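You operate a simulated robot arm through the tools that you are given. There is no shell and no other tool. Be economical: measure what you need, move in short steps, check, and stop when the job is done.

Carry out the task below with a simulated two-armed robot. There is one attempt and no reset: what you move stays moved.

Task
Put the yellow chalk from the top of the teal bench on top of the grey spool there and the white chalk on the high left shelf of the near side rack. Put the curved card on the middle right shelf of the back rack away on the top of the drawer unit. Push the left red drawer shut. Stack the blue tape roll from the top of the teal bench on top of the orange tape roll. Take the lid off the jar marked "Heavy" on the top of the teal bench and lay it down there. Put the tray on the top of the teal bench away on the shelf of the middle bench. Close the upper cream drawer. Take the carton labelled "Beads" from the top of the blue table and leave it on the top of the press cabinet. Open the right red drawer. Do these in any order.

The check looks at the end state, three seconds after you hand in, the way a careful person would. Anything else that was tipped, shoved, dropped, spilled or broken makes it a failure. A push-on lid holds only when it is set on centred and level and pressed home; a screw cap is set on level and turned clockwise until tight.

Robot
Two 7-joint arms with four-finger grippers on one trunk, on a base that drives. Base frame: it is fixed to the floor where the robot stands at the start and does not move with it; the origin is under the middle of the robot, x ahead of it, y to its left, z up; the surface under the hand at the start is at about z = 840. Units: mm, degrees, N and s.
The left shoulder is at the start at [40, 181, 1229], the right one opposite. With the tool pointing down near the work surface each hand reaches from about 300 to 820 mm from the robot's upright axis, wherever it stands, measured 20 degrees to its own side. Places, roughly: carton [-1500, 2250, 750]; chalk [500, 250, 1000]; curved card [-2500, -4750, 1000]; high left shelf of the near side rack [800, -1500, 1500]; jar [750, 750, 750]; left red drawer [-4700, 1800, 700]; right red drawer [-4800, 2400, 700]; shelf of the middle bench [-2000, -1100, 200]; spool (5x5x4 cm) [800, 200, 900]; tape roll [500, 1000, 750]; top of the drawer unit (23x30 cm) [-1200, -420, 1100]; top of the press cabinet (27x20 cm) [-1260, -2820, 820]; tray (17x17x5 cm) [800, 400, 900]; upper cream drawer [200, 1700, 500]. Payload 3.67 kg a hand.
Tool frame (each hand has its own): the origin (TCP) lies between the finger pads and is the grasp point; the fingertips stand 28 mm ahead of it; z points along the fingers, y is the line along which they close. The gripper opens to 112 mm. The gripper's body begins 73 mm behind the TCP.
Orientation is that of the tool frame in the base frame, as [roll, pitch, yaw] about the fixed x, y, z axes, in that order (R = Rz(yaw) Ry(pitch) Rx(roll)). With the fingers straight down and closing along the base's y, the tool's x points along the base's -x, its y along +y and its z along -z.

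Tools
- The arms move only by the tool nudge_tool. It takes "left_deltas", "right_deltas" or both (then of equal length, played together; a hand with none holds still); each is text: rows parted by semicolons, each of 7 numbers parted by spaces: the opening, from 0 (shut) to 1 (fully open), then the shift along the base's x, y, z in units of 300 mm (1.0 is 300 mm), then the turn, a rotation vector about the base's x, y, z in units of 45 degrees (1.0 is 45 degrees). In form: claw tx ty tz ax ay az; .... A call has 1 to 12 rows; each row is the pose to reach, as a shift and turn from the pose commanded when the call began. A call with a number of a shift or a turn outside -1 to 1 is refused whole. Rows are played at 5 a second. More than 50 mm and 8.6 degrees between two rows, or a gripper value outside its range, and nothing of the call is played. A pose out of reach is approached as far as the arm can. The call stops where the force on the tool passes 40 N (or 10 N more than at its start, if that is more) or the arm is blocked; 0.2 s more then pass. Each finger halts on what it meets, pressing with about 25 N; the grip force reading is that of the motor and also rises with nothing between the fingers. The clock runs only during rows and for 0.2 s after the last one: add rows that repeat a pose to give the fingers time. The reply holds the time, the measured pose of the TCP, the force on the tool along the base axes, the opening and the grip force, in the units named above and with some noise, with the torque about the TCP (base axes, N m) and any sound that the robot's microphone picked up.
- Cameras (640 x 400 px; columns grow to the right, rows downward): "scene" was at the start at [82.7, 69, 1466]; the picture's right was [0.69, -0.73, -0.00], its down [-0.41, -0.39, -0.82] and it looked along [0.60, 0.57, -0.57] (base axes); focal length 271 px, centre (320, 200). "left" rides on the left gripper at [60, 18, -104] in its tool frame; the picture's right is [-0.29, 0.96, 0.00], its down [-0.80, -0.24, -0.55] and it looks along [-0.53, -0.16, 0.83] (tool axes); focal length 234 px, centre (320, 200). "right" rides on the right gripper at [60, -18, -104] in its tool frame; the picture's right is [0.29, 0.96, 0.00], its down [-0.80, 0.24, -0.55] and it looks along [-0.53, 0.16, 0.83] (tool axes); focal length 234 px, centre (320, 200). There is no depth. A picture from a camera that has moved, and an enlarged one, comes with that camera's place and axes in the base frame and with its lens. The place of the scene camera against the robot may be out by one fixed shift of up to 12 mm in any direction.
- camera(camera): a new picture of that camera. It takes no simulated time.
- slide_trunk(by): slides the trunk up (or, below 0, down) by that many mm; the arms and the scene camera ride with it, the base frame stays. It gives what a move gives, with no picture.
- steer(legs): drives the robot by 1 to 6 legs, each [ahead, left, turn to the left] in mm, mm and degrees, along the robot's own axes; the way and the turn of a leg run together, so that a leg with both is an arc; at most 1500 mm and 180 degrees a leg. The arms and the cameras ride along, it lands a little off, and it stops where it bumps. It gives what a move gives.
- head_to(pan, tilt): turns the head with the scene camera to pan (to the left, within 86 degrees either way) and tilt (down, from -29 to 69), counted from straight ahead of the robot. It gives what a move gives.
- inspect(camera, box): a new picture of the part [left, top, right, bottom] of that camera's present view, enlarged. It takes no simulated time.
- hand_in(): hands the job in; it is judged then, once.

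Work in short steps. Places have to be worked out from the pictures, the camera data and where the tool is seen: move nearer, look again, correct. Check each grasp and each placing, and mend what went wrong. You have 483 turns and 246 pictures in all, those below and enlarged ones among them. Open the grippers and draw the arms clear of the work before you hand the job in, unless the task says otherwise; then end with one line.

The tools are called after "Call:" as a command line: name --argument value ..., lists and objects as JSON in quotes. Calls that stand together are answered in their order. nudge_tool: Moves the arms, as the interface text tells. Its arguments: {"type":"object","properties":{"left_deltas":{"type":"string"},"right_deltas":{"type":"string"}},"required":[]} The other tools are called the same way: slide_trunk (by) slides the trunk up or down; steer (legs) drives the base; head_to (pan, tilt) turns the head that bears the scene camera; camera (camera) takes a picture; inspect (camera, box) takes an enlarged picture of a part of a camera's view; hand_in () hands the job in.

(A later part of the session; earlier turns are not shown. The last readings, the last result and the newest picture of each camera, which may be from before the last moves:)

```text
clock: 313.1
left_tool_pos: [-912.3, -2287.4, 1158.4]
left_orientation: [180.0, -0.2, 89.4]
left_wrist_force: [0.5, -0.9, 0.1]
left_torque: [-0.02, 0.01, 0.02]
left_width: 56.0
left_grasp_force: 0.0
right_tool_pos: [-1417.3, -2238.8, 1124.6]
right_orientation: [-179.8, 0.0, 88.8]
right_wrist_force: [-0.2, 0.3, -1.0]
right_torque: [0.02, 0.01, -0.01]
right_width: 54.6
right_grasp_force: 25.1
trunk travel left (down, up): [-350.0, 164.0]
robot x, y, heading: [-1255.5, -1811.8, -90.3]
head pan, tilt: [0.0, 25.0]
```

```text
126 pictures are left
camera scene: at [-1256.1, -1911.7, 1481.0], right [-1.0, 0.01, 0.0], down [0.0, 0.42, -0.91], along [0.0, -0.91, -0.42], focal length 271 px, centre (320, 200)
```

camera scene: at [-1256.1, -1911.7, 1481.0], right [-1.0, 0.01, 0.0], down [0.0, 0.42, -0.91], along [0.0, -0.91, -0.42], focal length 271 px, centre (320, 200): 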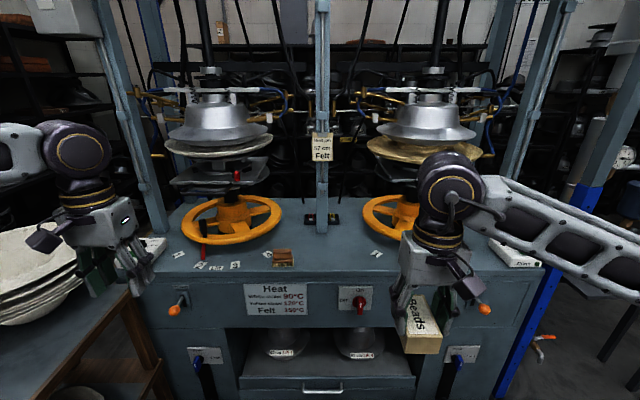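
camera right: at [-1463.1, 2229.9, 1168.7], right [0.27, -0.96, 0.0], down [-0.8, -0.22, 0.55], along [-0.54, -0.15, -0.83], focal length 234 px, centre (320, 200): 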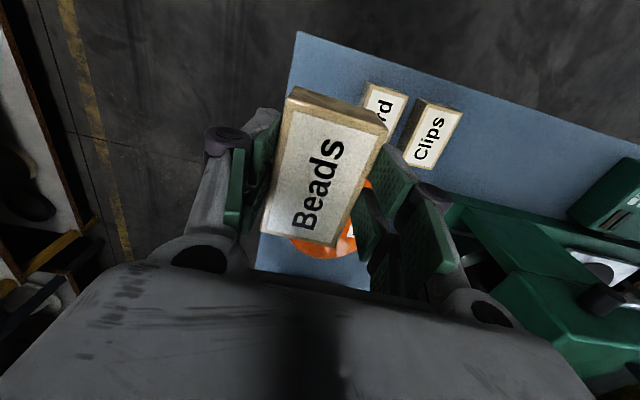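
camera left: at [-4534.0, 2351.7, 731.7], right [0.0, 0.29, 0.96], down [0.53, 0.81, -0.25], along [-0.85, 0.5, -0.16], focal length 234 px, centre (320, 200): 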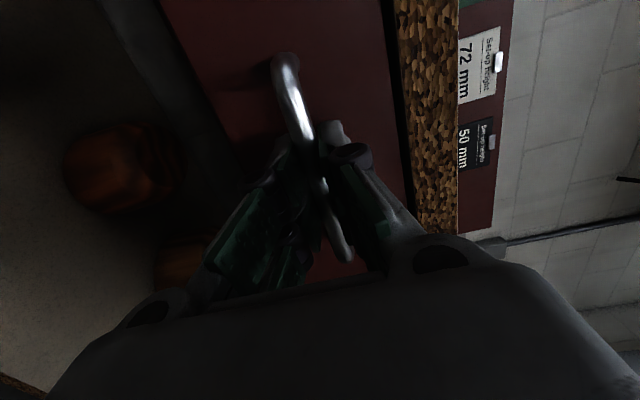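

Free area between the handwheels in front of the post ≈[−1250,−2775]. Retract left hand, then drive 370 mm ahead.

Call:
nudge_tool --left_deltas "0.5 0 0.1 0.05 0 0 0;0.5 0 0.2 0.1 0 0 0;0.5 0 0.3 0.1 0 0 0;0.5 0 0.3 0.1 0 0 0"

Call:
steer --legs '[[370, 0, 0]]'

Call:
camera --camera "scene"

Call:
camera --camera "right"

```text
clock: 314.1
left_tool_pos: [-913.1, -2198.4, 1188.8]
left_orientation: [-180.0, -0.3, 89.4]
left_wrist_force: [-0.7, 0.3, -0.1]
left_torque: [0.0, -0.02, 0.0]
left_width: 55.9
left_grasp_force: 0.0
right_tool_pos: [-1416.9, -2240.5, 1124.8]
right_orientation: [-180.0, 0.1, 89.0]
right_wrist_force: [0.1, 1.0, -2.3]
right_torque: [0.07, -0.02, 0.01]
right_width: 54.7
right_grasp_force: 24.8
trunk travel left (down, up): [-350.0, 164.0]
robot x, y, heading: [-1254.1, -1806.2, -90.1]
head pan, tilt: [0.0, 25.0]
```

```text
clock: 316.4
left_tool_pos: [-915.8, -2565.1, 1188.4]
left_orientation: [-180.0, -0.1, 89.3]
left_wrist_force: [0.3, -0.7, 0.6]
left_torque: [-0.03, 0.0, -0.04]
left_width: 56.0
left_grasp_force: 0.1
right_tool_pos: [-1420.1, -2605.5, 1124.2]
right_orientation: [-179.9, 0.1, 88.8]
right_wrist_force: [0.3, -0.9, -1.7]
right_torque: [0.03, -0.02, 0.09]
right_width: 54.7
right_grasp_force: 25.1
trunk travel left (down, up): [-350.0, 164.0]
robot x, y, heading: [-1252.2, -2177.5, -90.4]
head pan, tilt: [0.0, 25.0]
```

```text
125 pictures are left
camera scene: at [-1258.0, -2278.8, 1481.0], right [-1.0, 0.01, 0.0], down [0.0, 0.42, -0.91], along [-0.01, -0.91, -0.42], focal length 271 px, centre (320, 200)
```

scene: 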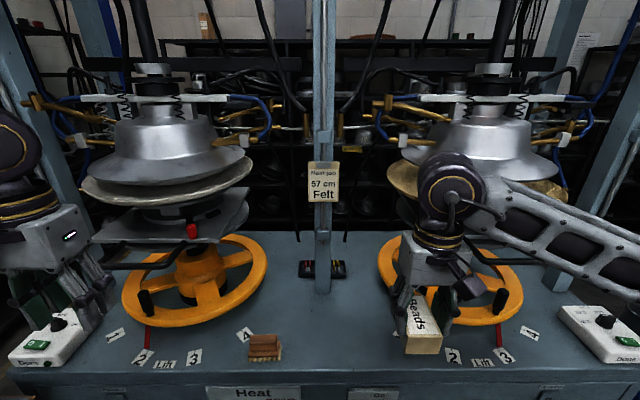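

```text
124 pictures are left
camera right: at [-1437.3, -2546.0, 1228.6], right [0.96, 0.27, 0.0], down [0.22, -0.8, 0.56], along [0.15, -0.54, -0.83], focal length 234 px, centre (320, 200)
```

right: 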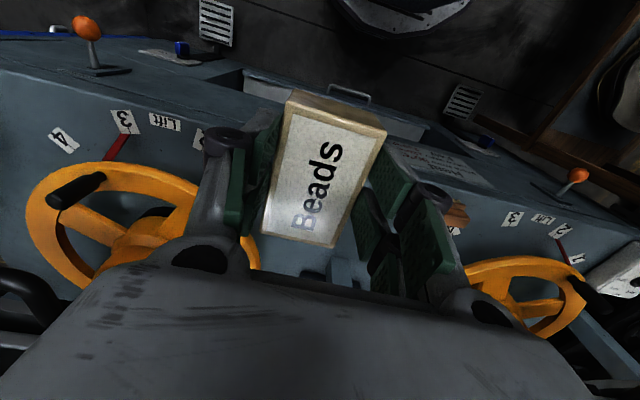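

Target ≈[−1265,−2785]. Move laterally, then forward, keeping height.

Call:
nudge_tool --right_deltas "0.3 0.13 0 0 0 0 0;0.3 0.26 0 0 0 0 0;0.3 0.39 -0.02 0 0 0 0;0.3 0.51 -0.1 0 0 0 0;0.3 0.517 -0.22 0 0 0 0;0.3 0.517 -0.35 0 0 0 0;0.3 0.517 -0.48 0 0 0 0;0.3 0.517 -0.6 0 0 0 0;0.3 0.517 -0.6 -0.1 0 0 0;0.3 0.517 -0.6 -0.2 0 0 0;0.3 0.517 -0.6 -0.2 0 0 0"

Call:
camera --camera "scene"

Call:
camera --camera "right"

```text
clock: 318.9
left_tool_pos: [-916.1, -2566.3, 1188.5]
left_orientation: [-180.0, -0.2, 89.4]
left_wrist_force: [-0.1, 0.3, -0.6]
left_torque: [0.01, -0.03, 0.02]
left_width: 55.9
left_grasp_force: 0.2
right_tool_pos: [-1264.4, -2787.3, 1064.4]
right_orientation: [-179.9, 0.0, 88.8]
right_wrist_force: [0.5, 1.0, -1.6]
right_torque: [0.02, 0.0, -0.02]
right_width: 54.7
right_grasp_force: 24.5
trunk travel left (down, up): [-350.0, 164.0]
robot x, y, heading: [-1252.2, -2176.0, -90.3]
head pan, tilt: [0.0, 25.0]
```

```text
123 pictures are left
camera scene: at [-1257.8, -2279.0, 1481.0], right [-1.0, 0.01, 0.0], down [0.0, 0.42, -0.91], along [-0.01, -0.91, -0.42], focal length 271 px, centre (320, 200)
```

scene: 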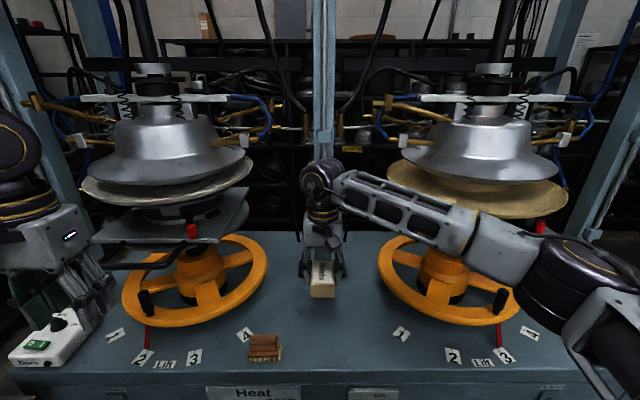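

```text
122 pictures are left
camera right: at [-1282.0, -2727.1, 1168.6], right [0.96, 0.27, 0.0], down [0.22, -0.8, 0.56], along [0.15, -0.54, -0.83], focal length 234 px, centre (320, 200)
```

right: 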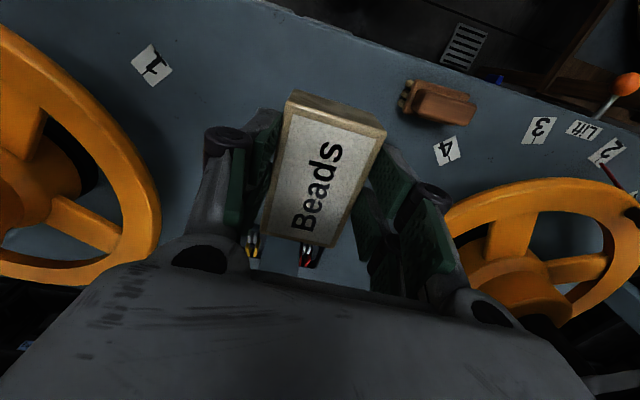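

Position is clear. Lower toward the top.

Call:
nudge_tool --right_deltas "0.3 0 0 -0.15 0 0 0;0.3 0 0 -0.3 0 0 0;0.3 0 0 -0.42 0 0 0;0.3 0 0 -0.52 0 0 0;0.3 0 0 -0.58 0 0 0;0.3 0 0 -0.58 0 0 0"

Call:
inspect --camera "scene" --box '[220, 200, 440, 380]'

```text
clock: 320.2
left_tool_pos: [-915.2, -2566.5, 1188.9]
left_orientation: [180.0, -0.1, 89.2]
left_wrist_force: [-0.4, -0.2, 0.3]
left_torque: [-0.02, 0.04, 0.0]
left_width: 56.0
left_grasp_force: 0.1
right_tool_pos: [-1265.5, -2785.5, 890.4]
right_orientation: [-180.0, 0.0, 88.8]
right_wrist_force: [-0.2, 0.5, -1.9]
right_torque: [0.05, -0.05, 0.01]
right_width: 54.7
right_grasp_force: 24.7
trunk travel left (down, up): [-350.0, 164.0]
robot x, y, heading: [-1256.5, -2177.8, -90.4]
head pan, tilt: [0.0, 25.0]
```

```text
2.22 times, centred on (330, 290) of scene
camera zoom: at [-1257.9, -2279.2, 1481.0], right [-1.0, 0.01, 0.0], down [0.0, 0.42, -0.91], along [-0.01, -0.91, -0.42], focal length 602 px, centre (298, 0)
```

zoom: 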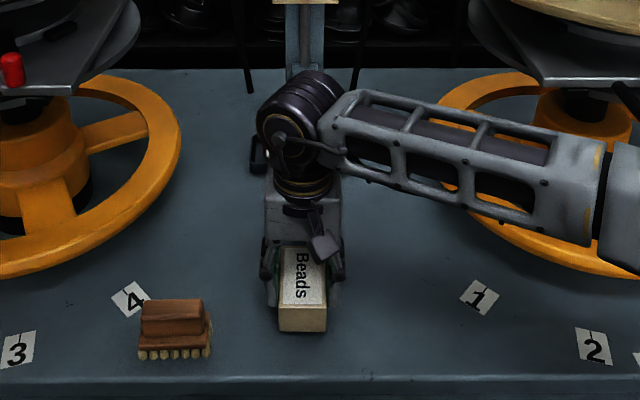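

Call:
nudge_tool --right_deltas "0.3 0 0 -0.02 0 0 0;0.3 0 0 -0.04 0 0 0;0.3 0 0 -0.06 0 0 0;0.3 0 0 -0.075 0 0 0"

```text
clock: 321.2
left_tool_pos: [-915.3, -2565.0, 1189.3]
left_orientation: [179.9, -0.3, 89.3]
left_wrist_force: [0.3, 0.5, 0.2]
left_torque: [-0.02, 0.0, -0.03]
left_width: 56.2
left_grasp_force: 0.0
right_tool_pos: [-1264.8, -2785.2, 870.7]
right_orientation: [180.0, 0.2, 88.9]
right_wrist_force: [-0.7, -0.2, 18.3]
right_torque: [-0.08, -0.02, 0.09]
right_width: 54.7
right_grasp_force: 25.5
trunk travel left (down, up): [-350.0, 164.0]
robot x, y, heading: [-1254.7, -2175.0, -90.5]
head pan, tilt: [0.0, 25.0]
```

Contact (18 N). Ease, open, lift.

Call:
nudge_tool --right_deltas "0.3 0 0 0.006 0 0 0;0.6 0 0 0.006 0 0 0;0.65 0 0 0.006 0 0 0;0.65 0 0 0.006 0 0 0;0.65 0 0 0.1 0 0 0;0.65 0 0 0.25 0 0 0;0.65 0 0 0.4 0 0 0;0.65 0 0 0.55 0 0 0;0.65 0 0 0.7 0 0 0;0.65 0 0 0.85 0 0 0"

Call:
nudge_tool --right_deltas "0.65 0 0.15 0 0 0 0;0.65 0 0.3 0 0 0 0;0.65 -0.05 0.45 0 0 0 0;0.65 -0.15 0.55 0 0 0 0;0.65 -0.3 0.6 0 0 0 0;0.65 -0.45 0.6 0 0 0 0;0.65 -0.45 0.6 0 0 0 0"

Call:
inspect --camera "scene" --box '[220, 200, 440, 380]'

```text
clock: 323.4
left_tool_pos: [-915.4, -2566.1, 1188.3]
left_orientation: [179.9, -0.3, 89.2]
left_wrist_force: [0.5, -0.5, -0.2]
left_torque: [-0.01, 0.0, -0.01]
left_width: 56.1
left_grasp_force: 0.2
right_tool_pos: [-1264.3, -2785.5, 1123.5]
right_orientation: [-179.9, 0.2, 88.8]
right_wrist_force: [1.0, 0.3, 0.0]
right_torque: [-0.04, 0.02, 0.02]
right_width: 73.0
right_grasp_force: 0.0
trunk travel left (down, up): [-350.0, 164.0]
robot x, y, heading: [-1258.9, -2173.5, -90.3]
head pan, tilt: [0.0, 25.0]
```

```text
clock: 325.1
left_tool_pos: [-913.5, -2567.0, 1189.9]
left_orientation: [180.0, -0.2, 89.3]
left_wrist_force: [0.1, -0.1, 0.1]
left_torque: [-0.01, -0.01, 0.01]
left_width: 56.1
left_grasp_force: 0.2
right_tool_pos: [-1399.4, -2603.9, 1123.6]
right_orientation: [-179.9, 0.1, 88.9]
right_wrist_force: [1.1, -0.8, -1.1]
right_torque: [0.0, 0.02, 0.0]
right_width: 72.8
right_grasp_force: 0.1
trunk travel left (down, up): [-350.0, 164.0]
robot x, y, heading: [-1253.0, -2172.7, -90.7]
head pan, tilt: [0.0, 25.0]
```

```text
2.22 times, centred on (330, 290) of scene
camera zoom: at [-1256.5, -2279.3, 1481.0], right [-1.0, 0.01, 0.0], down [0.0, 0.42, -0.91], along [-0.01, -0.91, -0.42], focal length 602 px, centre (298, 0)
```

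zoom: 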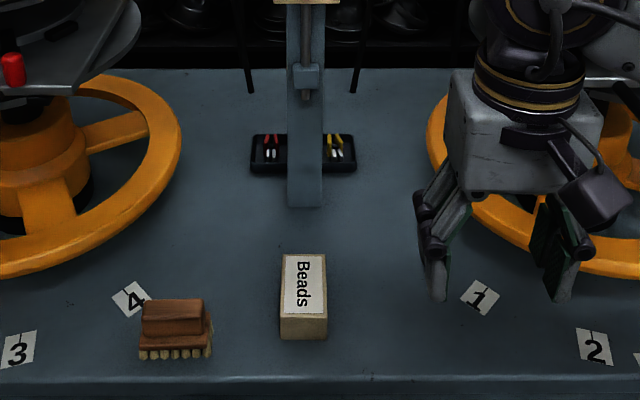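

Carton placed. Next the card on the back rack; the likely route is the east aisle. Back up and look toward the north-east.

Call:
steer --legs '[[-450, 0, 0], [0, 0, 90]]'

Call:
head_to --pan 20 --tilt 20

Call:
camera --camera "scene"

Call:
head_to --pan 80 --tilt 20

Call:
camera --camera "scene"

```text
clock: 332.0
left_tool_pos: [-863.1, -1385.7, 1188.5]
left_orientation: [-180.0, -0.1, 179.3]
left_wrist_force: [0.1, -0.4, 0.1]
left_torque: [0.01, -0.03, -0.02]
left_width: 56.3
left_grasp_force: 0.1
right_tool_pos: [-822.5, -1869.6, 1122.5]
right_orientation: [-179.9, 0.1, 178.9]
right_wrist_force: [0.5, -0.2, -0.3]
right_torque: [0.04, 0.01, -0.04]
right_width: 72.8
right_grasp_force: 0.1
trunk travel left (down, up): [-350.0, 164.0]
robot x, y, heading: [-1255.8, -1726.3, -0.2]
head pan, tilt: [0.0, 25.0]
```

```text
clock: 332.9
left_tool_pos: [-862.4, -1385.1, 1189.0]
left_orientation: [180.0, -0.1, 179.4]
left_wrist_force: [-0.6, 0.5, 0.1]
left_torque: [-0.02, -0.03, -0.02]
left_width: 56.0
left_grasp_force: 0.1
right_tool_pos: [-822.4, -1869.1, 1124.4]
right_orientation: [180.0, 0.1, 178.9]
right_wrist_force: [0.6, 0.3, 0.6]
right_torque: [-0.01, 0.0, 0.02]
right_width: 72.9
right_grasp_force: 0.1
trunk travel left (down, up): [-350.0, 164.0]
robot x, y, heading: [-1254.7, -1726.5, -0.5]
head pan, tilt: [20.0, 20.0]
```

```text
119 pictures are left
camera scene: at [-1147.5, -1686.6, 1489.1], right [0.34, -0.94, 0.0], down [-0.32, -0.12, -0.94], along [0.88, 0.32, -0.34], focal length 271 px, centre (320, 200)
```

scene: 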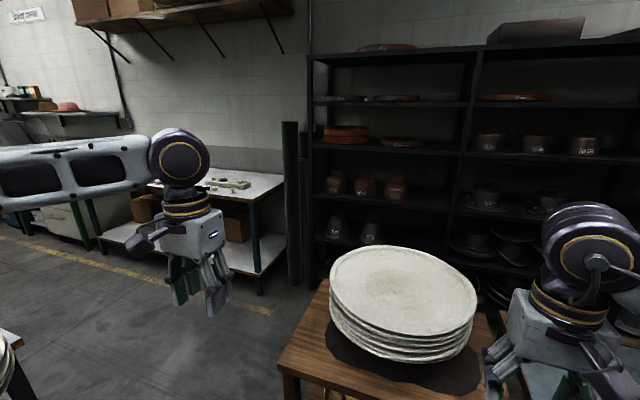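

```text
clock: 334.2
left_tool_pos: [-860.8, -1385.6, 1188.5]
left_orientation: [-180.0, -0.4, 179.4]
left_wrist_force: [0.2, -0.7, 0.9]
left_torque: [-0.01, 0.02, -0.02]
left_width: 56.1
left_grasp_force: 0.1
right_tool_pos: [-823.1, -1869.4, 1123.4]
right_orientation: [-179.9, 0.1, 178.9]
right_wrist_force: [-0.6, -0.4, -0.6]
right_torque: [0.01, -0.01, 0.0]
right_width: 72.9
right_grasp_force: 0.0
trunk travel left (down, up): [-350.0, 164.0]
robot x, y, heading: [-1259.5, -1725.4, -0.2]
head pan, tilt: [80.0, 20.0]
```

```text
118 pictures are left
camera scene: at [-1218.5, -1626.2, 1489.1], right [0.98, -0.18, 0.0], down [-0.06, -0.34, -0.94], along [0.17, 0.92, -0.34], focal length 271 px, centre (320, 200)
```

scene: 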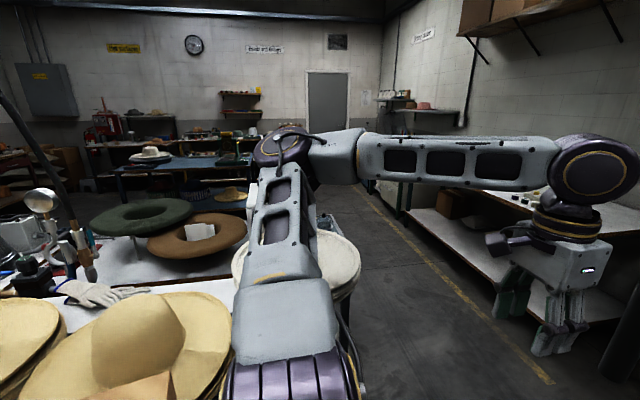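

Look at the floor gap to the north-east.

Call:
head_to --pan 62 --tilt 42

Call:
camera --camera "scene"

```text
clock: 335.0
left_tool_pos: [-863.2, -1386.6, 1188.3]
left_orientation: [-180.0, -0.3, 179.3]
left_wrist_force: [-0.9, -0.8, 0.7]
left_torque: [-0.03, 0.01, 0.02]
left_width: 56.1
left_grasp_force: 0.0
right_tool_pos: [-822.0, -1869.7, 1123.3]
right_orientation: [180.0, 0.1, 178.9]
right_wrist_force: [0.3, 0.6, 0.3]
right_torque: [0.05, -0.02, -0.03]
right_width: 72.6
right_grasp_force: 0.0
trunk travel left (down, up): [-350.0, 164.0]
robot x, y, heading: [-1253.5, -1725.7, -0.3]
head pan, tilt: [62.0, 42.0]
```

```text
117 pictures are left
camera scene: at [-1195.7, -1644.2, 1454.8], right [0.88, -0.47, 0.0], down [-0.32, -0.59, -0.74], along [0.35, 0.66, -0.67], focal length 271 px, centre (320, 200)
```

scene: 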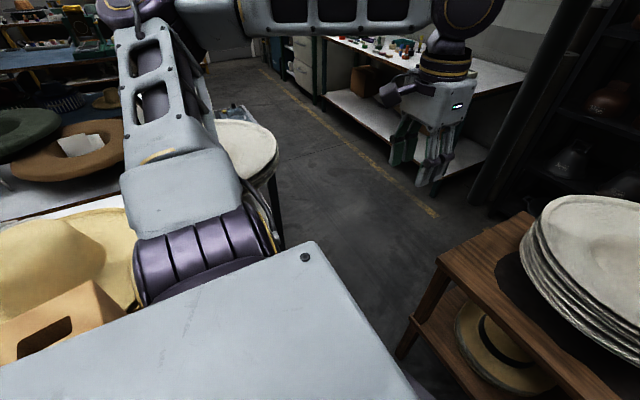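

The east gap is too narrow; I'll return the known way (reversing through the gap), then the north corridor and round to the east aisle.

Call:
steer --legs '[[-900, -130, 0], [-900, -130, 0], [0, 0, -42]]'

Call:
steer --legs '[[-1260, 0, 0], [0, 0, -48], [-1060, 60, 0], [-1060, 0, 0], [0, 0, 90]]'

Call:
head_to --pan 0 --tilt 20

Call:
camera --camera "scene"

```text
clock: 346.5
left_tool_pos: [-2535.6, -1990.3, 1189.8]
left_orientation: [180.0, -0.2, 137.8]
left_wrist_force: [-0.1, -0.6, -0.2]
left_torque: [0.0, 0.02, 0.03]
left_width: 56.0
left_grasp_force: 0.0
right_tool_pos: [-2829.5, -2377.9, 1124.0]
right_orientation: [-179.9, 0.1, 137.1]
right_wrist_force: [0.1, -0.4, 0.5]
right_torque: [0.0, 0.0, -0.02]
right_width: 72.9
right_grasp_force: 0.0
trunk travel left (down, up): [-350.0, 164.0]
robot x, y, heading: [-3056.6, -1982.1, -42.0]
head pan, tilt: [62.0, 42.0]
```

```text
clock: 370.1
left_tool_pos: [-3510.6, 1323.3, 1189.5]
left_orientation: [-180.0, -0.2, 178.8]
left_wrist_force: [-1.0, -1.0, -0.4]
left_torque: [0.02, 0.01, 0.04]
left_width: 56.3
left_grasp_force: 0.2
right_tool_pos: [-3476.3, 838.0, 1124.0]
right_orientation: [-179.9, 0.2, 178.4]
right_wrist_force: [-0.2, 1.0, 0.9]
right_torque: [-0.02, -0.02, -0.03]
right_width: 72.7
right_grasp_force: 0.1
trunk travel left (down, up): [-350.0, 164.0]
robot x, y, heading: [-3903.0, 985.0, -1.0]
head pan, tilt: [62.0, 42.0]
```

```text
clock: 371.4
left_tool_pos: [-3510.0, 1321.7, 1188.3]
left_orientation: [-180.0, -0.3, 178.7]
left_wrist_force: [0.0, -0.7, 0.0]
left_torque: [-0.02, -0.02, 0.01]
left_width: 56.1
left_grasp_force: 0.0
right_tool_pos: [-3474.0, 838.0, 1124.0]
right_orientation: [-179.9, 0.0, 178.3]
right_wrist_force: [0.6, -0.6, -0.7]
right_torque: [0.0, -0.01, -0.01]
right_width: 72.9
right_grasp_force: 0.1
trunk travel left (down, up): [-350.0, 164.0]
robot x, y, heading: [-3906.1, 987.9, -1.0]
head pan, tilt: [0.0, 20.0]
```

```text
116 pictures are left
camera scene: at [-3793.2, 993.1, 1489.1], right [-0.01, -1.0, 0.0], down [-0.34, 0.0, -0.94], along [0.94, -0.01, -0.34], focal length 271 px, centre (320, 200)
```

scene: 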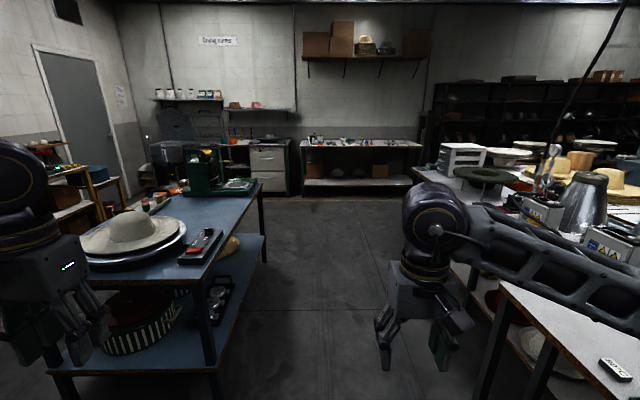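

Lane ahead is clear. Drive east to x≈−450.

Call:
steer --legs '[[1150, 0, 1], [1150, 0, 0], [1150, 0, 0], [0, 0, -90]]'

Call:
head_to --pan -20 --tilt 18

Call:
camera --camera "scene"

```text
clock: 392.8
left_tool_pos: [-131.4, 580.0, 1189.0]
left_orientation: [-180.0, -0.2, 89.5]
left_wrist_force: [-0.7, -0.3, -0.2]
left_torque: [-0.02, -0.04, 0.0]
left_width: 56.1
left_grasp_force: 0.0
right_tool_pos: [-615.2, 539.4, 1123.8]
right_orientation: [-179.9, 0.1, 89.1]
right_wrist_force: [-0.1, 1.2, 0.6]
right_torque: [-0.01, 0.05, -0.03]
right_width: 73.0
right_grasp_force: 0.0
trunk travel left (down, up): [-350.0, 164.0]
robot x, y, heading: [-474.5, 971.2, -90.1]
head pan, tilt: [0.0, 20.0]
```

```text
clock: 393.7
left_tool_pos: [-131.3, 580.0, 1189.3]
left_orientation: [180.0, -0.1, 89.6]
left_wrist_force: [-0.1, -0.5, 0.5]
left_torque: [-0.01, 0.01, -0.02]
left_width: 55.8
left_grasp_force: 0.0
right_tool_pos: [-615.0, 538.6, 1125.2]
right_orientation: [-179.9, 0.1, 88.9]
right_wrist_force: [0.1, 0.2, -0.2]
right_torque: [-0.02, 0.0, -0.03]
right_width: 72.6
right_grasp_force: 0.0
trunk travel left (down, up): [-350.0, 164.0]
robot x, y, heading: [-470.8, 968.8, -90.3]
head pan, tilt: [-20.0, 18.0]
```

```text
115 pictures are left
camera scene: at [-505.8, 870.9, 1492.3], right [-0.94, 0.34, 0.0], down [0.11, 0.29, -0.95], along [-0.33, -0.89, -0.31], focal length 271 px, centre (320, 200)
```

scene: 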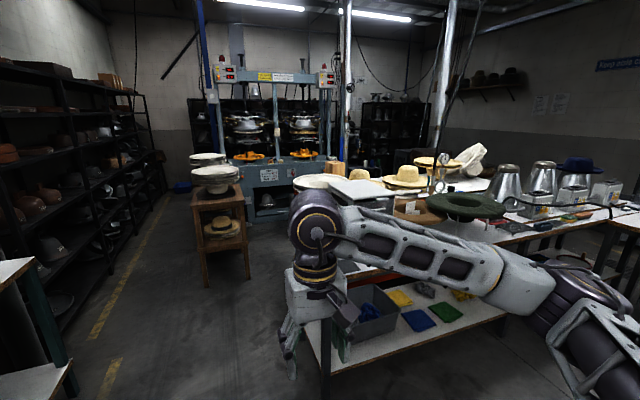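

Great overview. I'll traverse the narrow east aisle sideways (facing west) so elbows don't reach the rack.

Call:
steer --legs '[[0, 0, -90], [-480, 0, 0], [0, 1480, 0], [-120, 450, 0]]'

Call:
head_to --pan 75 --tilt 25

Call:
camera --camera "scene"

```text
clock: 410.4
left_tool_pos: [-276.3, -1312.5, 1188.9]
left_orientation: [-179.9, -0.2, -0.7]
left_wrist_force: [0.1, 0.9, -0.4]
left_torque: [0.03, 0.03, 0.03]
left_width: 55.9
left_grasp_force: 0.1
right_tool_pos: [-316.3, -829.0, 1122.4]
right_orientation: [179.9, 0.1, -1.0]
right_wrist_force: [-0.1, 0.2, -1.0]
right_torque: [0.04, -0.01, -0.01]
right_width: 72.6
right_grasp_force: 0.0
trunk travel left (down, up): [-350.0, 164.0]
robot x, y, heading: [113.7, -969.5, 180.0]
head pan, tilt: [-20.0, 18.0]
```

```text
clock: 412.1
left_tool_pos: [-276.6, -1312.2, 1188.5]
left_orientation: [180.0, -0.2, -0.5]
left_wrist_force: [-0.4, -0.6, -0.3]
left_torque: [0.01, 0.01, -0.02]
left_width: 56.4
left_grasp_force: 0.1
right_tool_pos: [-316.7, -828.4, 1124.3]
right_orientation: [180.0, 0.2, -1.1]
right_wrist_force: [0.3, -0.9, -1.0]
right_torque: [0.01, -0.01, 0.01]
right_width: 72.7
right_grasp_force: 0.2
trunk travel left (down, up): [-350.0, 164.0]
robot x, y, heading: [115.4, -970.5, 179.8]
head pan, tilt: [75.0, 25.0]
```

```text
114 pictures are left
camera scene: at [68.1, -1052.4, 1481.0], right [-0.96, 0.26, 0.0], down [0.11, 0.41, -0.91], along [-0.24, -0.87, -0.42], focal length 271 px, centre (320, 200)
```

scene: 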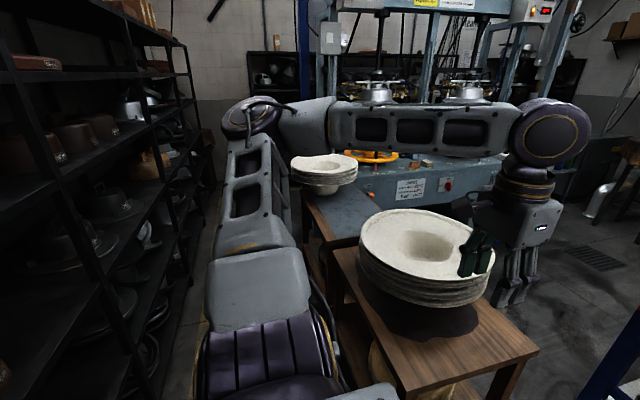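

Clear at x≈165. Continue south sideways.

Call:
steer --legs '[[-50, 0, 0], [0, 1400, 0]]'

Call:
head_to --pan 60 --tilt 22

Call:
camera --camera "scene"

```text
clock: 419.8
left_tool_pos: [-234.0, -2710.1, 1188.9]
left_orientation: [-180.0, -0.2, -0.7]
left_wrist_force: [-0.6, -0.2, 0.0]
left_torque: [-0.03, -0.01, -0.02]
left_width: 56.2
left_grasp_force: 0.0
right_tool_pos: [-273.5, -2224.8, 1123.6]
right_orientation: [-180.0, 0.1, -1.1]
right_wrist_force: [0.7, -0.2, -0.2]
right_torque: [-0.01, 0.02, -0.02]
right_width: 72.8
right_grasp_force: 0.1
trunk travel left (down, up): [-350.0, 164.0]
robot x, y, heading: [155.4, -2372.0, 179.5]
head pan, tilt: [75.0, 25.0]
```

```text
clock: 420.6
left_tool_pos: [-233.3, -2710.9, 1188.5]
left_orientation: [-180.0, -0.1, -0.8]
left_wrist_force: [0.3, -0.2, 0.5]
left_torque: [0.0, -0.03, 0.02]
left_width: 56.2
left_grasp_force: 0.1
right_tool_pos: [-271.7, -2225.7, 1125.1]
right_orientation: [-179.9, 0.1, -1.3]
right_wrist_force: [-0.1, -0.6, -0.3]
right_torque: [-0.04, 0.01, -0.06]
right_width: 73.0
right_grasp_force: 0.1
trunk travel left (down, up): [-350.0, 164.0]
robot x, y, heading: [157.9, -2369.9, 179.5]
head pan, tilt: [60.0, 22.0]
```

```text
113 pictures are left
camera scene: at [89.0, -2443.0, 1485.8], right [-0.86, 0.5, 0.0], down [0.19, 0.32, -0.93], along [-0.47, -0.8, -0.37], focal length 271 px, centre (320, 200)
```

scene: 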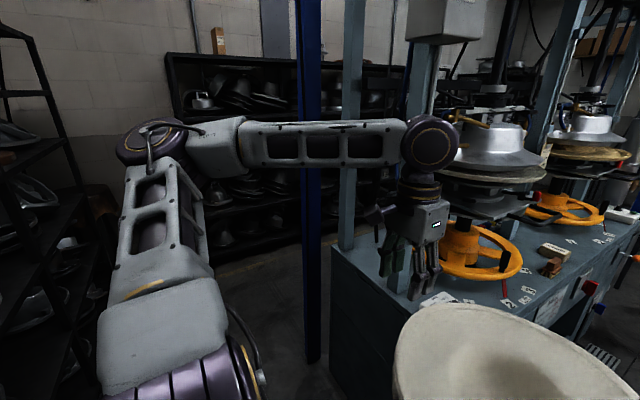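

Continue south past the press's east end.

Call:
steer --legs '[[0, 1250, 0.5]]'

Call:
head_to --pan 25 --tilt 18

Call:
camera --camera "scene"

```text
clock: 427.1
left_tool_pos: [-239.7, -3966.1, 1188.4]
left_orientation: [-179.9, -0.3, -0.6]
left_wrist_force: [-0.1, -0.3, 0.0]
left_torque: [0.03, 0.03, -0.01]
left_width: 56.0
left_grasp_force: 0.1
right_tool_pos: [-278.6, -3482.1, 1123.7]
right_orientation: [-180.0, 0.1, -1.1]
right_wrist_force: [0.1, 0.1, -0.1]
right_torque: [0.0, -0.02, 0.04]
right_width: 72.6
right_grasp_force: 0.0
trunk travel left (down, up): [-350.0, 164.0]
robot x, y, heading: [151.7, -3626.8, 179.7]
head pan, tilt: [60.0, 22.0]
```

```text
clock: 428.1
left_tool_pos: [-239.3, -3966.7, 1188.6]
left_orientation: [-179.9, -0.3, -0.6]
left_wrist_force: [-0.1, 0.0, 0.4]
left_torque: [0.04, -0.01, -0.01]
left_width: 56.0
left_grasp_force: 0.0
right_tool_pos: [-279.8, -3482.9, 1124.8]
right_orientation: [-180.0, 0.1, -1.0]
right_wrist_force: [0.0, -0.1, -0.2]
right_torque: [-0.02, -0.02, -0.01]
right_width: 72.8
right_grasp_force: 0.0
trunk travel left (down, up): [-350.0, 164.0]
robot x, y, heading: [152.5, -3627.5, 179.9]
head pan, tilt: [25.0, 18.0]
```

```text
112 pictures are left
camera scene: at [44.9, -3657.3, 1492.3], right [-0.42, 0.91, 0.0], down [0.28, 0.13, -0.95], along [-0.86, -0.4, -0.31], focal length 271 px, centre (320, 200)
```

scene: 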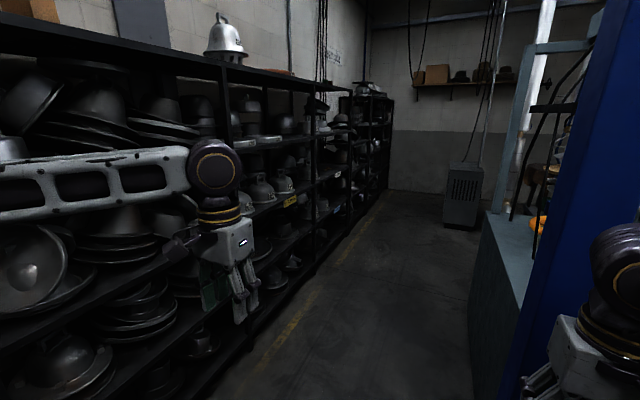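

Tight aisle (~1.2 m). Tuck the elbows by extending the left arm forward and bringing the right hand inward.

Call:
nudge_tool --left_deltas "0.5 -0.12 0.05 0 0 0 0;0.5 -0.25 0.1 0 0 0 0;0.5 -0.37 0.15 0 0 0 0;0.5 -0.5 0.2 0 0 0 0;0.5 -0.62 0.27 0 0 0 0;0.5 -0.75 0.34 0 0 0 0;0.5 -0.87 0.4 0 0 0 0;0.5 -0.95 0.47 0 0 0 0" --right_deltas "0.6 0 -0.05 0 0 0 0;0.6 0 -0.1 0 0 0 0;0.6 0 -0.15 0 0 0 0;0.6 0 -0.2 0 0 0 0;0.6 0 -0.25 0 0 0 0;0.6 0 -0.28 0 0 0 0;0.6 0 -0.3 0 0 0 0;0.6 0 -0.3 0 0 0 0"

Call:
steer --legs '[[0, 360, 0]]'

Call:
nudge_tool --right_deltas "0.6 -0.15 0.03 0 0 0 0;0.6 -0.3 0.06 0 0 0 0;0.6 -0.45 0.1 0 0 0 0;0.6 -0.6 0.15 0 0 0 0;0.6 -0.75 0.18 0 0 0 0;0.6 -0.9 0.2 0 0 0 0;0.6 -0.95 0.2 0 0 0 0"

Call:
camera --camera "scene"

```text
clock: 429.9
left_tool_pos: [-513.4, -3836.7, 1186.2]
left_orientation: [179.9, -0.2, -0.4]
left_wrist_force: [-0.7, 0.4, 0.4]
left_torque: [0.03, 0.0, -0.01]
left_width: 56.0
left_grasp_force: 0.0
left hand out of reach, approached as far as the arm can: row 8
right_tool_pos: [-279.5, -3571.9, 1124.0]
right_orientation: [180.0, 0.0, -1.1]
right_wrist_force: [-0.5, 0.0, -0.4]
right_torque: [0.0, -0.04, -0.01]
right_width: 67.3
right_grasp_force: 0.1
trunk travel left (down, up): [-350.0, 164.0]
robot x, y, heading: [149.4, -3625.9, 179.8]
head pan, tilt: [25.0, 18.0]
```

```text
clock: 432.3
left_tool_pos: [-512.8, -4196.9, 1187.6]
left_orientation: [-179.9, -0.1, -0.6]
left_wrist_force: [-0.7, 0.7, 0.6]
left_torque: [0.01, -0.01, 0.02]
left_width: 56.3
left_grasp_force: 0.0
right_tool_pos: [-280.7, -3935.5, 1124.3]
right_orientation: [-180.0, 0.1, -1.1]
right_wrist_force: [-0.4, -1.0, 0.8]
right_torque: [0.03, -0.01, 0.01]
right_width: 67.0
right_grasp_force: 0.1
trunk travel left (down, up): [-350.0, 164.0]
robot x, y, heading: [151.1, -3987.9, 179.8]
head pan, tilt: [25.0, 18.0]
```

```text
clock: 433.9
left_tool_pos: [-511.5, -4197.9, 1186.4]
left_orientation: [180.0, 0.0, -0.7]
left_wrist_force: [0.2, 0.0, 0.7]
left_torque: [0.03, 0.0, 0.0]
left_width: 55.9
left_grasp_force: 0.1
right_tool_pos: [-566.4, -3875.6, 1123.8]
right_orientation: [-180.0, 0.1, -1.1]
right_wrist_force: [-0.1, 0.4, -0.3]
right_torque: [-0.03, 0.03, -0.02]
right_width: 67.4
right_grasp_force: 0.0
trunk travel left (down, up): [-350.0, 164.0]
robot x, y, heading: [149.6, -3992.0, 179.9]
head pan, tilt: [25.0, 18.0]
```

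```text
111 pictures are left
camera scene: at [43.3, -4019.8, 1492.3], right [-0.42, 0.91, 0.0], down [0.28, 0.13, -0.95], along [-0.86, -0.4, -0.31], focal length 271 px, centre (320, 200)
```

scene: 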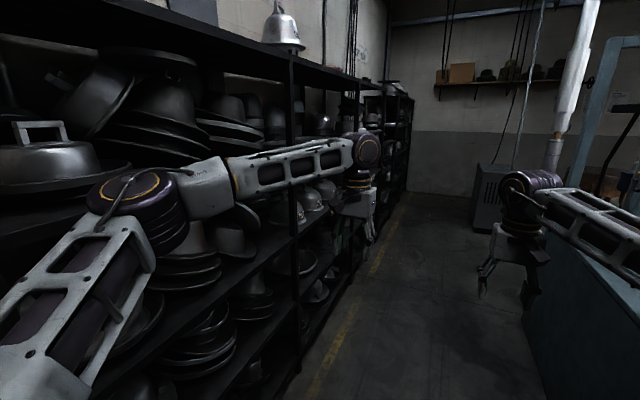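

Clearances OK. Drive west 1000 mm and look for the card.

Call:
steer --legs '[[1000, 0, 0]]'

Call:
head_to --pan 35 --tilt 15

Call:
camera --camera "scene"

```text
clock: 439.2
left_tool_pos: [-1506.0, -4194.6, 1188.6]
left_orientation: [-179.9, 0.0, -0.6]
left_wrist_force: [-0.1, 0.1, -0.8]
left_torque: [0.0, -0.04, -0.01]
left_width: 55.8
left_grasp_force: 0.0
right_tool_pos: [-1557.7, -3874.0, 1124.8]
right_orientation: [-179.9, 0.1, -1.0]
right_wrist_force: [0.7, -0.8, 0.2]
right_torque: [-0.03, -0.03, 0.01]
right_width: 67.2
right_grasp_force: 0.0
trunk travel left (down, up): [-350.0, 164.0]
robot x, y, heading: [-843.4, -3984.3, 179.8]
head pan, tilt: [25.0, 18.0]
```

```text
clock: 439.9
left_tool_pos: [-1505.2, -4195.9, 1187.2]
left_orientation: [-179.9, -0.1, -0.6]
left_wrist_force: [-0.5, -0.2, 0.1]
left_torque: [0.0, -0.01, -0.02]
left_width: 56.0
left_grasp_force: 0.0
right_tool_pos: [-1559.9, -3873.0, 1124.0]
right_orientation: [-179.9, 0.1, -1.0]
right_wrist_force: [0.6, -0.3, -1.0]
right_torque: [-0.02, -0.03, -0.01]
right_width: 67.4
right_grasp_force: 0.2
trunk travel left (down, up): [-350.0, 164.0]
robot x, y, heading: [-842.0, -3987.5, 179.6]
head pan, tilt: [35.0, 15.0]
```

```text
110 pictures are left
camera scene: at [-941.7, -4030.7, 1497.2], right [-0.57, 0.82, 0.0], down [0.21, 0.15, -0.97], along [-0.79, -0.55, -0.26], focal length 271 px, centre (320, 200)
```

scene: 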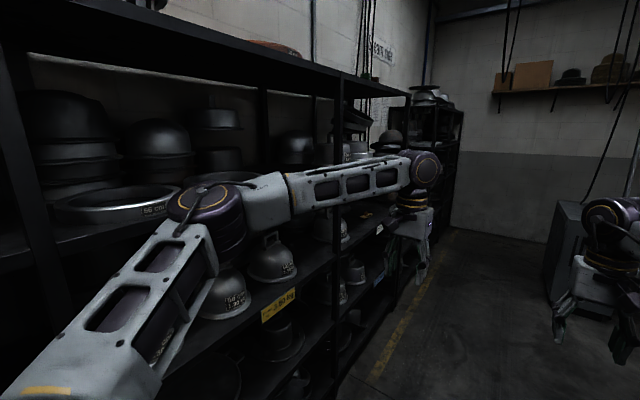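

Drive a bit further and look again.

Call:
steer --legs '[[700, 0, 0]]'

Call:
head_to --pan 50 --tilt 22

Call:
camera --camera "scene"

```text
clock: 443.9
left_tool_pos: [-2202.2, -4198.5, 1188.1]
left_orientation: [-180.0, -0.1, -0.3]
left_wrist_force: [0.1, 0.3, 0.4]
left_torque: [-0.02, 0.0, 0.01]
left_width: 56.1
left_grasp_force: 0.0
right_tool_pos: [-2257.9, -3876.5, 1125.0]
right_orientation: [179.9, 0.0, -0.7]
right_wrist_force: [0.1, -0.4, 0.0]
right_torque: [-0.01, 0.01, 0.03]
right_width: 67.5
right_grasp_force: 0.0
trunk travel left (down, up): [-350.0, 164.0]
robot x, y, heading: [-1538.8, -3987.3, -180.0]
head pan, tilt: [35.0, 15.0]
```

```text
clock: 444.6
left_tool_pos: [-2202.5, -4199.2, 1186.3]
left_orientation: [180.0, -0.1, -0.3]
left_wrist_force: [-0.4, -0.7, 0.6]
left_torque: [0.0, -0.02, -0.02]
left_width: 56.2
left_grasp_force: 0.1
right_tool_pos: [-2259.4, -3876.3, 1123.6]
right_orientation: [179.9, 0.1, -0.7]
right_wrist_force: [0.3, -0.4, -0.1]
right_torque: [0.03, -0.01, -0.01]
right_width: 67.0
right_grasp_force: 0.1
trunk travel left (down, up): [-350.0, 164.0]
robot x, y, heading: [-1542.7, -3984.4, -179.7]
head pan, tilt: [50.0, 22.0]
```

```text
109 pictures are left
camera scene: at [-1623.0, -4048.5, 1485.8], right [-0.77, 0.64, 0.0], down [0.24, 0.29, -0.93], along [-0.59, -0.71, -0.37], focal length 271 px, centre (320, 200)
```

scene: 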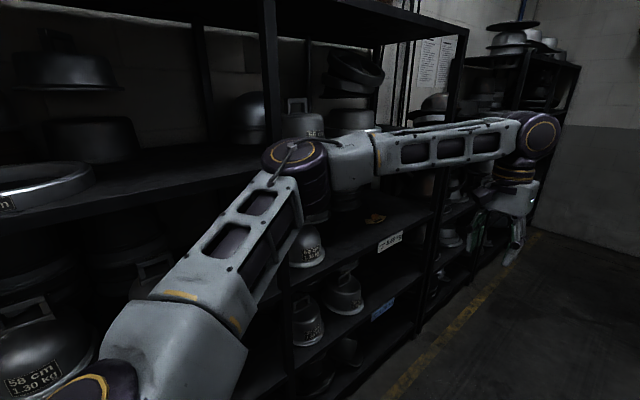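

Call:
inspect --camera "scene" --box '[300, 160, 460, 300]'

```text
2.86 times, centred on (380, 230) of scene
camera zoom: at [-1623.0, -4048.5, 1485.8], right [-0.77, 0.64, 0.0], down [0.24, 0.29, -0.93], along [-0.59, -0.71, -0.37], focal length 774 px, centre (149, 114)
```

zoom: 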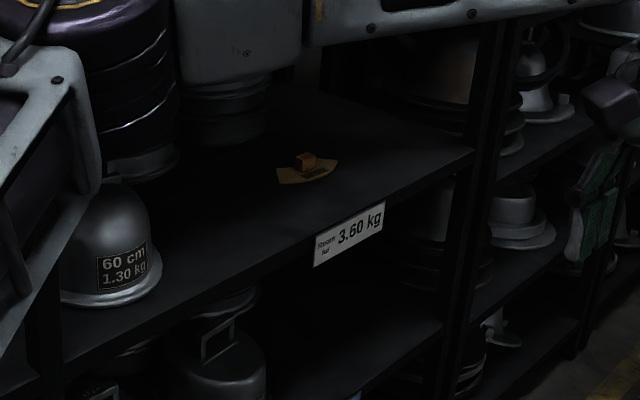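

The card (with a small block) lies on the shelf at ≈[−2460,−4690]. Drive west to x≈−2300, retract the arms, then turn to face the rack.

Call:
steer --legs '[[760, 0, 0]]'

Call:
nudge_tool --left_deltas "0.5 0.13 0 0.02 0 0 0;0.5 0.26 0 0.04 0 0 0;0.5 0.39 0 0.06 0 0 0;0.5 0.52 0 0.06 0 0 0;0.5 0.65 0 0.06 0 0 0;0.5 0.78 0 0.06 0 0 0;0.5 0.85 0 0.06 0 0 0" --right_deltas "0.6 0.13 0 0.02 0 0 0;0.6 0.26 0 0.04 0 0 0;0.6 0.39 0 0.06 0 0 0;0.6 0.52 0 0.06 0 0 0;0.6 0.65 0 0.06 0 0 0;0.6 0.78 0 0.06 0 0 0;0.6 0.9 0 0.06 0 0 0"

Call:
head_to --pan 75 --tilt 25

Call:
camera --camera "scene"

```text
clock: 448.9
left_tool_pos: [-2959.0, -4201.0, 1188.2]
left_orientation: [180.0, -0.1, -0.3]
left_wrist_force: [-0.4, 0.0, 0.5]
left_torque: [0.02, 0.01, 0.01]
left_width: 55.9
left_grasp_force: 0.0
right_tool_pos: [-3014.2, -3879.0, 1123.9]
right_orientation: [179.9, 0.0, -0.7]
right_wrist_force: [0.8, 0.7, -0.3]
right_torque: [0.03, -0.02, 0.02]
right_width: 67.3
right_grasp_force: 0.0
trunk travel left (down, up): [-350.0, 164.0]
robot x, y, heading: [-2297.7, -3988.4, -179.8]
head pan, tilt: [50.0, 22.0]
```

```text
clock: 450.4
left_tool_pos: [-2702.0, -4200.4, 1206.2]
left_orientation: [-180.0, 0.0, -0.3]
left_wrist_force: [-0.3, 0.2, 0.7]
left_torque: [-0.02, 0.04, 0.03]
left_width: 56.0
left_grasp_force: 0.1
right_tool_pos: [-2742.4, -3877.3, 1142.2]
right_orientation: [-180.0, 0.2, -0.8]
right_wrist_force: [-0.5, -0.8, -0.1]
right_torque: [0.01, 0.0, 0.02]
right_width: 67.0
right_grasp_force: 0.1
trunk travel left (down, up): [-350.0, 164.0]
robot x, y, heading: [-2298.2, -3985.2, -179.8]
head pan, tilt: [50.0, 22.0]
```

```text
clock: 451.3
left_tool_pos: [-2703.2, -4200.9, 1205.8]
left_orientation: [180.0, -0.1, -0.2]
left_wrist_force: [0.1, 0.0, -0.2]
left_torque: [0.0, -0.01, -0.01]
left_width: 55.9
left_grasp_force: 0.0
right_tool_pos: [-2744.7, -3877.1, 1141.8]
right_orientation: [180.0, 0.1, -0.8]
right_wrist_force: [-1.1, 0.3, 0.4]
right_torque: [0.02, 0.01, 0.01]
right_width: 66.9
right_grasp_force: 0.2
trunk travel left (down, up): [-350.0, 164.0]
robot x, y, heading: [-2295.7, -3986.0, -179.8]
head pan, tilt: [75.0, 25.0]
```

```text
107 pictures are left
camera scene: at [-2343.1, -4068.3, 1481.0], right [-0.97, 0.26, 0.0], down [0.11, 0.41, -0.91], along [-0.23, -0.88, -0.42], focal length 271 px, centre (320, 200)
```

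scene: 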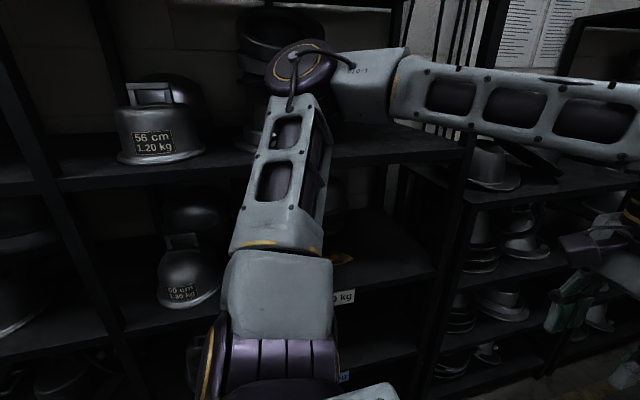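

Turn to face the rack.

Call:
steer --legs '[[0, 0, 90]]'

Call:
head_to --pan -15 --tilt 32

Call:
camera --camera "scene"

```text
clock: 455.9
left_tool_pos: [-2089.9, -4396.0, 1205.6]
left_orientation: [-180.0, -0.1, 89.1]
left_wrist_force: [-0.8, -0.6, 0.4]
left_torque: [0.02, -0.03, 0.0]
left_width: 56.4
left_grasp_force: 0.0
right_tool_pos: [-2412.7, -4433.2, 1142.2]
right_orientation: [-180.0, 0.1, 88.6]
right_wrist_force: [-0.5, 0.6, 0.3]
right_torque: [0.0, 0.0, 0.0]
right_width: 67.2
right_grasp_force: 0.0
trunk travel left (down, up): [-350.0, 164.0]
robot x, y, heading: [-2301.7, -3987.8, -90.7]
head pan, tilt: [75.0, 25.0]
```

```text
clock: 457.6
left_tool_pos: [-2088.6, -4396.6, 1205.1]
left_orientation: [-180.0, -0.1, 88.9]
left_wrist_force: [-0.1, 0.7, 0.1]
left_torque: [0.03, -0.02, 0.0]
left_width: 55.8
left_grasp_force: 0.2
right_tool_pos: [-2412.0, -4433.8, 1142.3]
right_orientation: [-180.0, 0.2, 88.6]
right_wrist_force: [0.6, 0.1, -0.6]
right_torque: [0.01, 0.01, -0.02]
right_width: 67.3
right_grasp_force: 0.0
trunk travel left (down, up): [-350.0, 164.0]
robot x, y, heading: [-2296.8, -3985.8, -90.7]
head pan, tilt: [-15.0, 32.0]
```

```text
106 pictures are left
camera scene: at [-2323.0, -4085.8, 1469.9], right [-0.96, 0.27, 0.0], down [0.14, 0.51, -0.85], along [-0.23, -0.82, -0.53], focal length 271 px, centre (320, 200)
```

scene: 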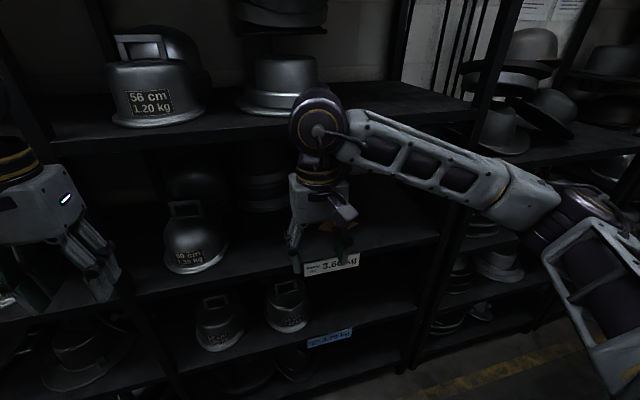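

The card is behind the right gripper. Check the right camera.

Call:
camera --camera "right"

```text
105 pictures are left
camera right: at [-2429.4, -4373.5, 1245.7], right [0.96, 0.26, 0.0], down [0.22, -0.8, 0.56], along [0.15, -0.54, -0.83], focal length 234 px, centre (320, 200)
```

right: 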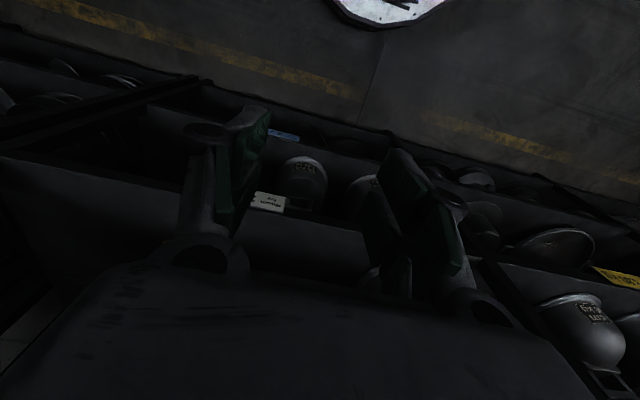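

Move the right hand aside to see the card.

Call:
nudge_tool --right_deltas "0.6 -0.13 0.05 0 0 0 0;0.6 -0.26 0.1 0 0 0 0;0.6 -0.4 0.1 0 0 0 0;0.6 -0.55 0.1 0 0 0 0;0.6 -0.7 0.1 0 0 0 0;0.6 -0.7 0.1 0 0 0 0"

Call:
inspect --camera "scene" --box '[240, 150, 440, 290]'

Call:
camera --camera "right"

```text
clock: 459.0
left_tool_pos: [-2088.3, -4397.1, 1204.9]
left_orientation: [-179.9, 0.0, 89.1]
left_wrist_force: [0.0, 0.2, -0.5]
left_torque: [-0.01, 0.0, 0.04]
left_width: 56.1
left_grasp_force: 0.0
right_tool_pos: [-2622.6, -4405.4, 1142.9]
right_orientation: [-179.9, 0.0, 88.6]
right_wrist_force: [-0.2, 0.0, 0.1]
right_torque: [0.06, 0.04, 0.0]
right_width: 67.1
right_grasp_force: 0.1
trunk travel left (down, up): [-350.0, 164.0]
robot x, y, heading: [-2295.8, -3990.0, -90.5]
head pan, tilt: [-15.0, 32.0]
```

```text
2.86 times, centred on (340, 220) of scene
camera zoom: at [-2322.1, -4086.5, 1469.8], right [-0.96, 0.27, 0.0], down [0.14, 0.51, -0.85], along [-0.23, -0.82, -0.53], focal length 774 px, centre (263, 143)
```

zoom: 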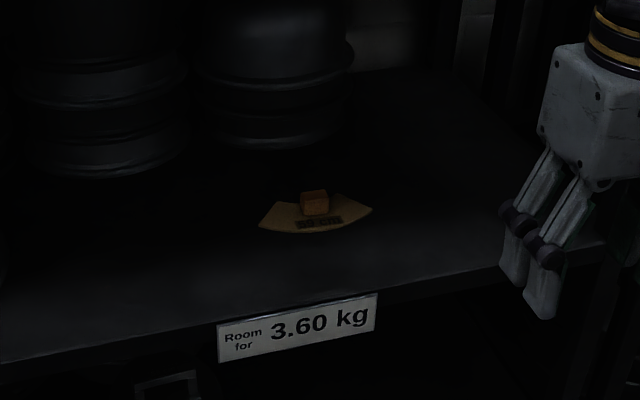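

```text
103 pictures are left
camera right: at [-2639.1, -4344.5, 1245.5], right [0.96, 0.26, 0.0], down [0.22, -0.8, 0.55], along [0.14, -0.54, -0.83], focal length 234 px, centre (320, 200)
```

right: 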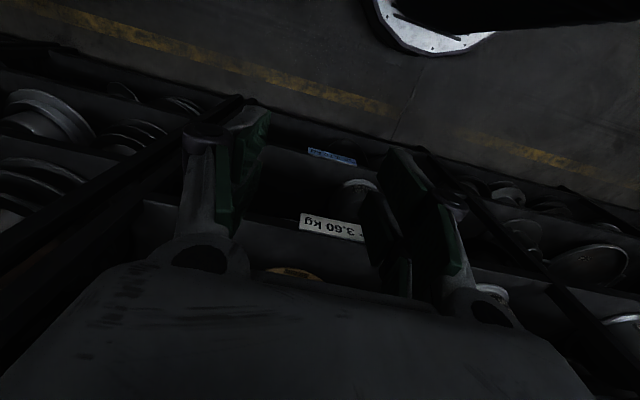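

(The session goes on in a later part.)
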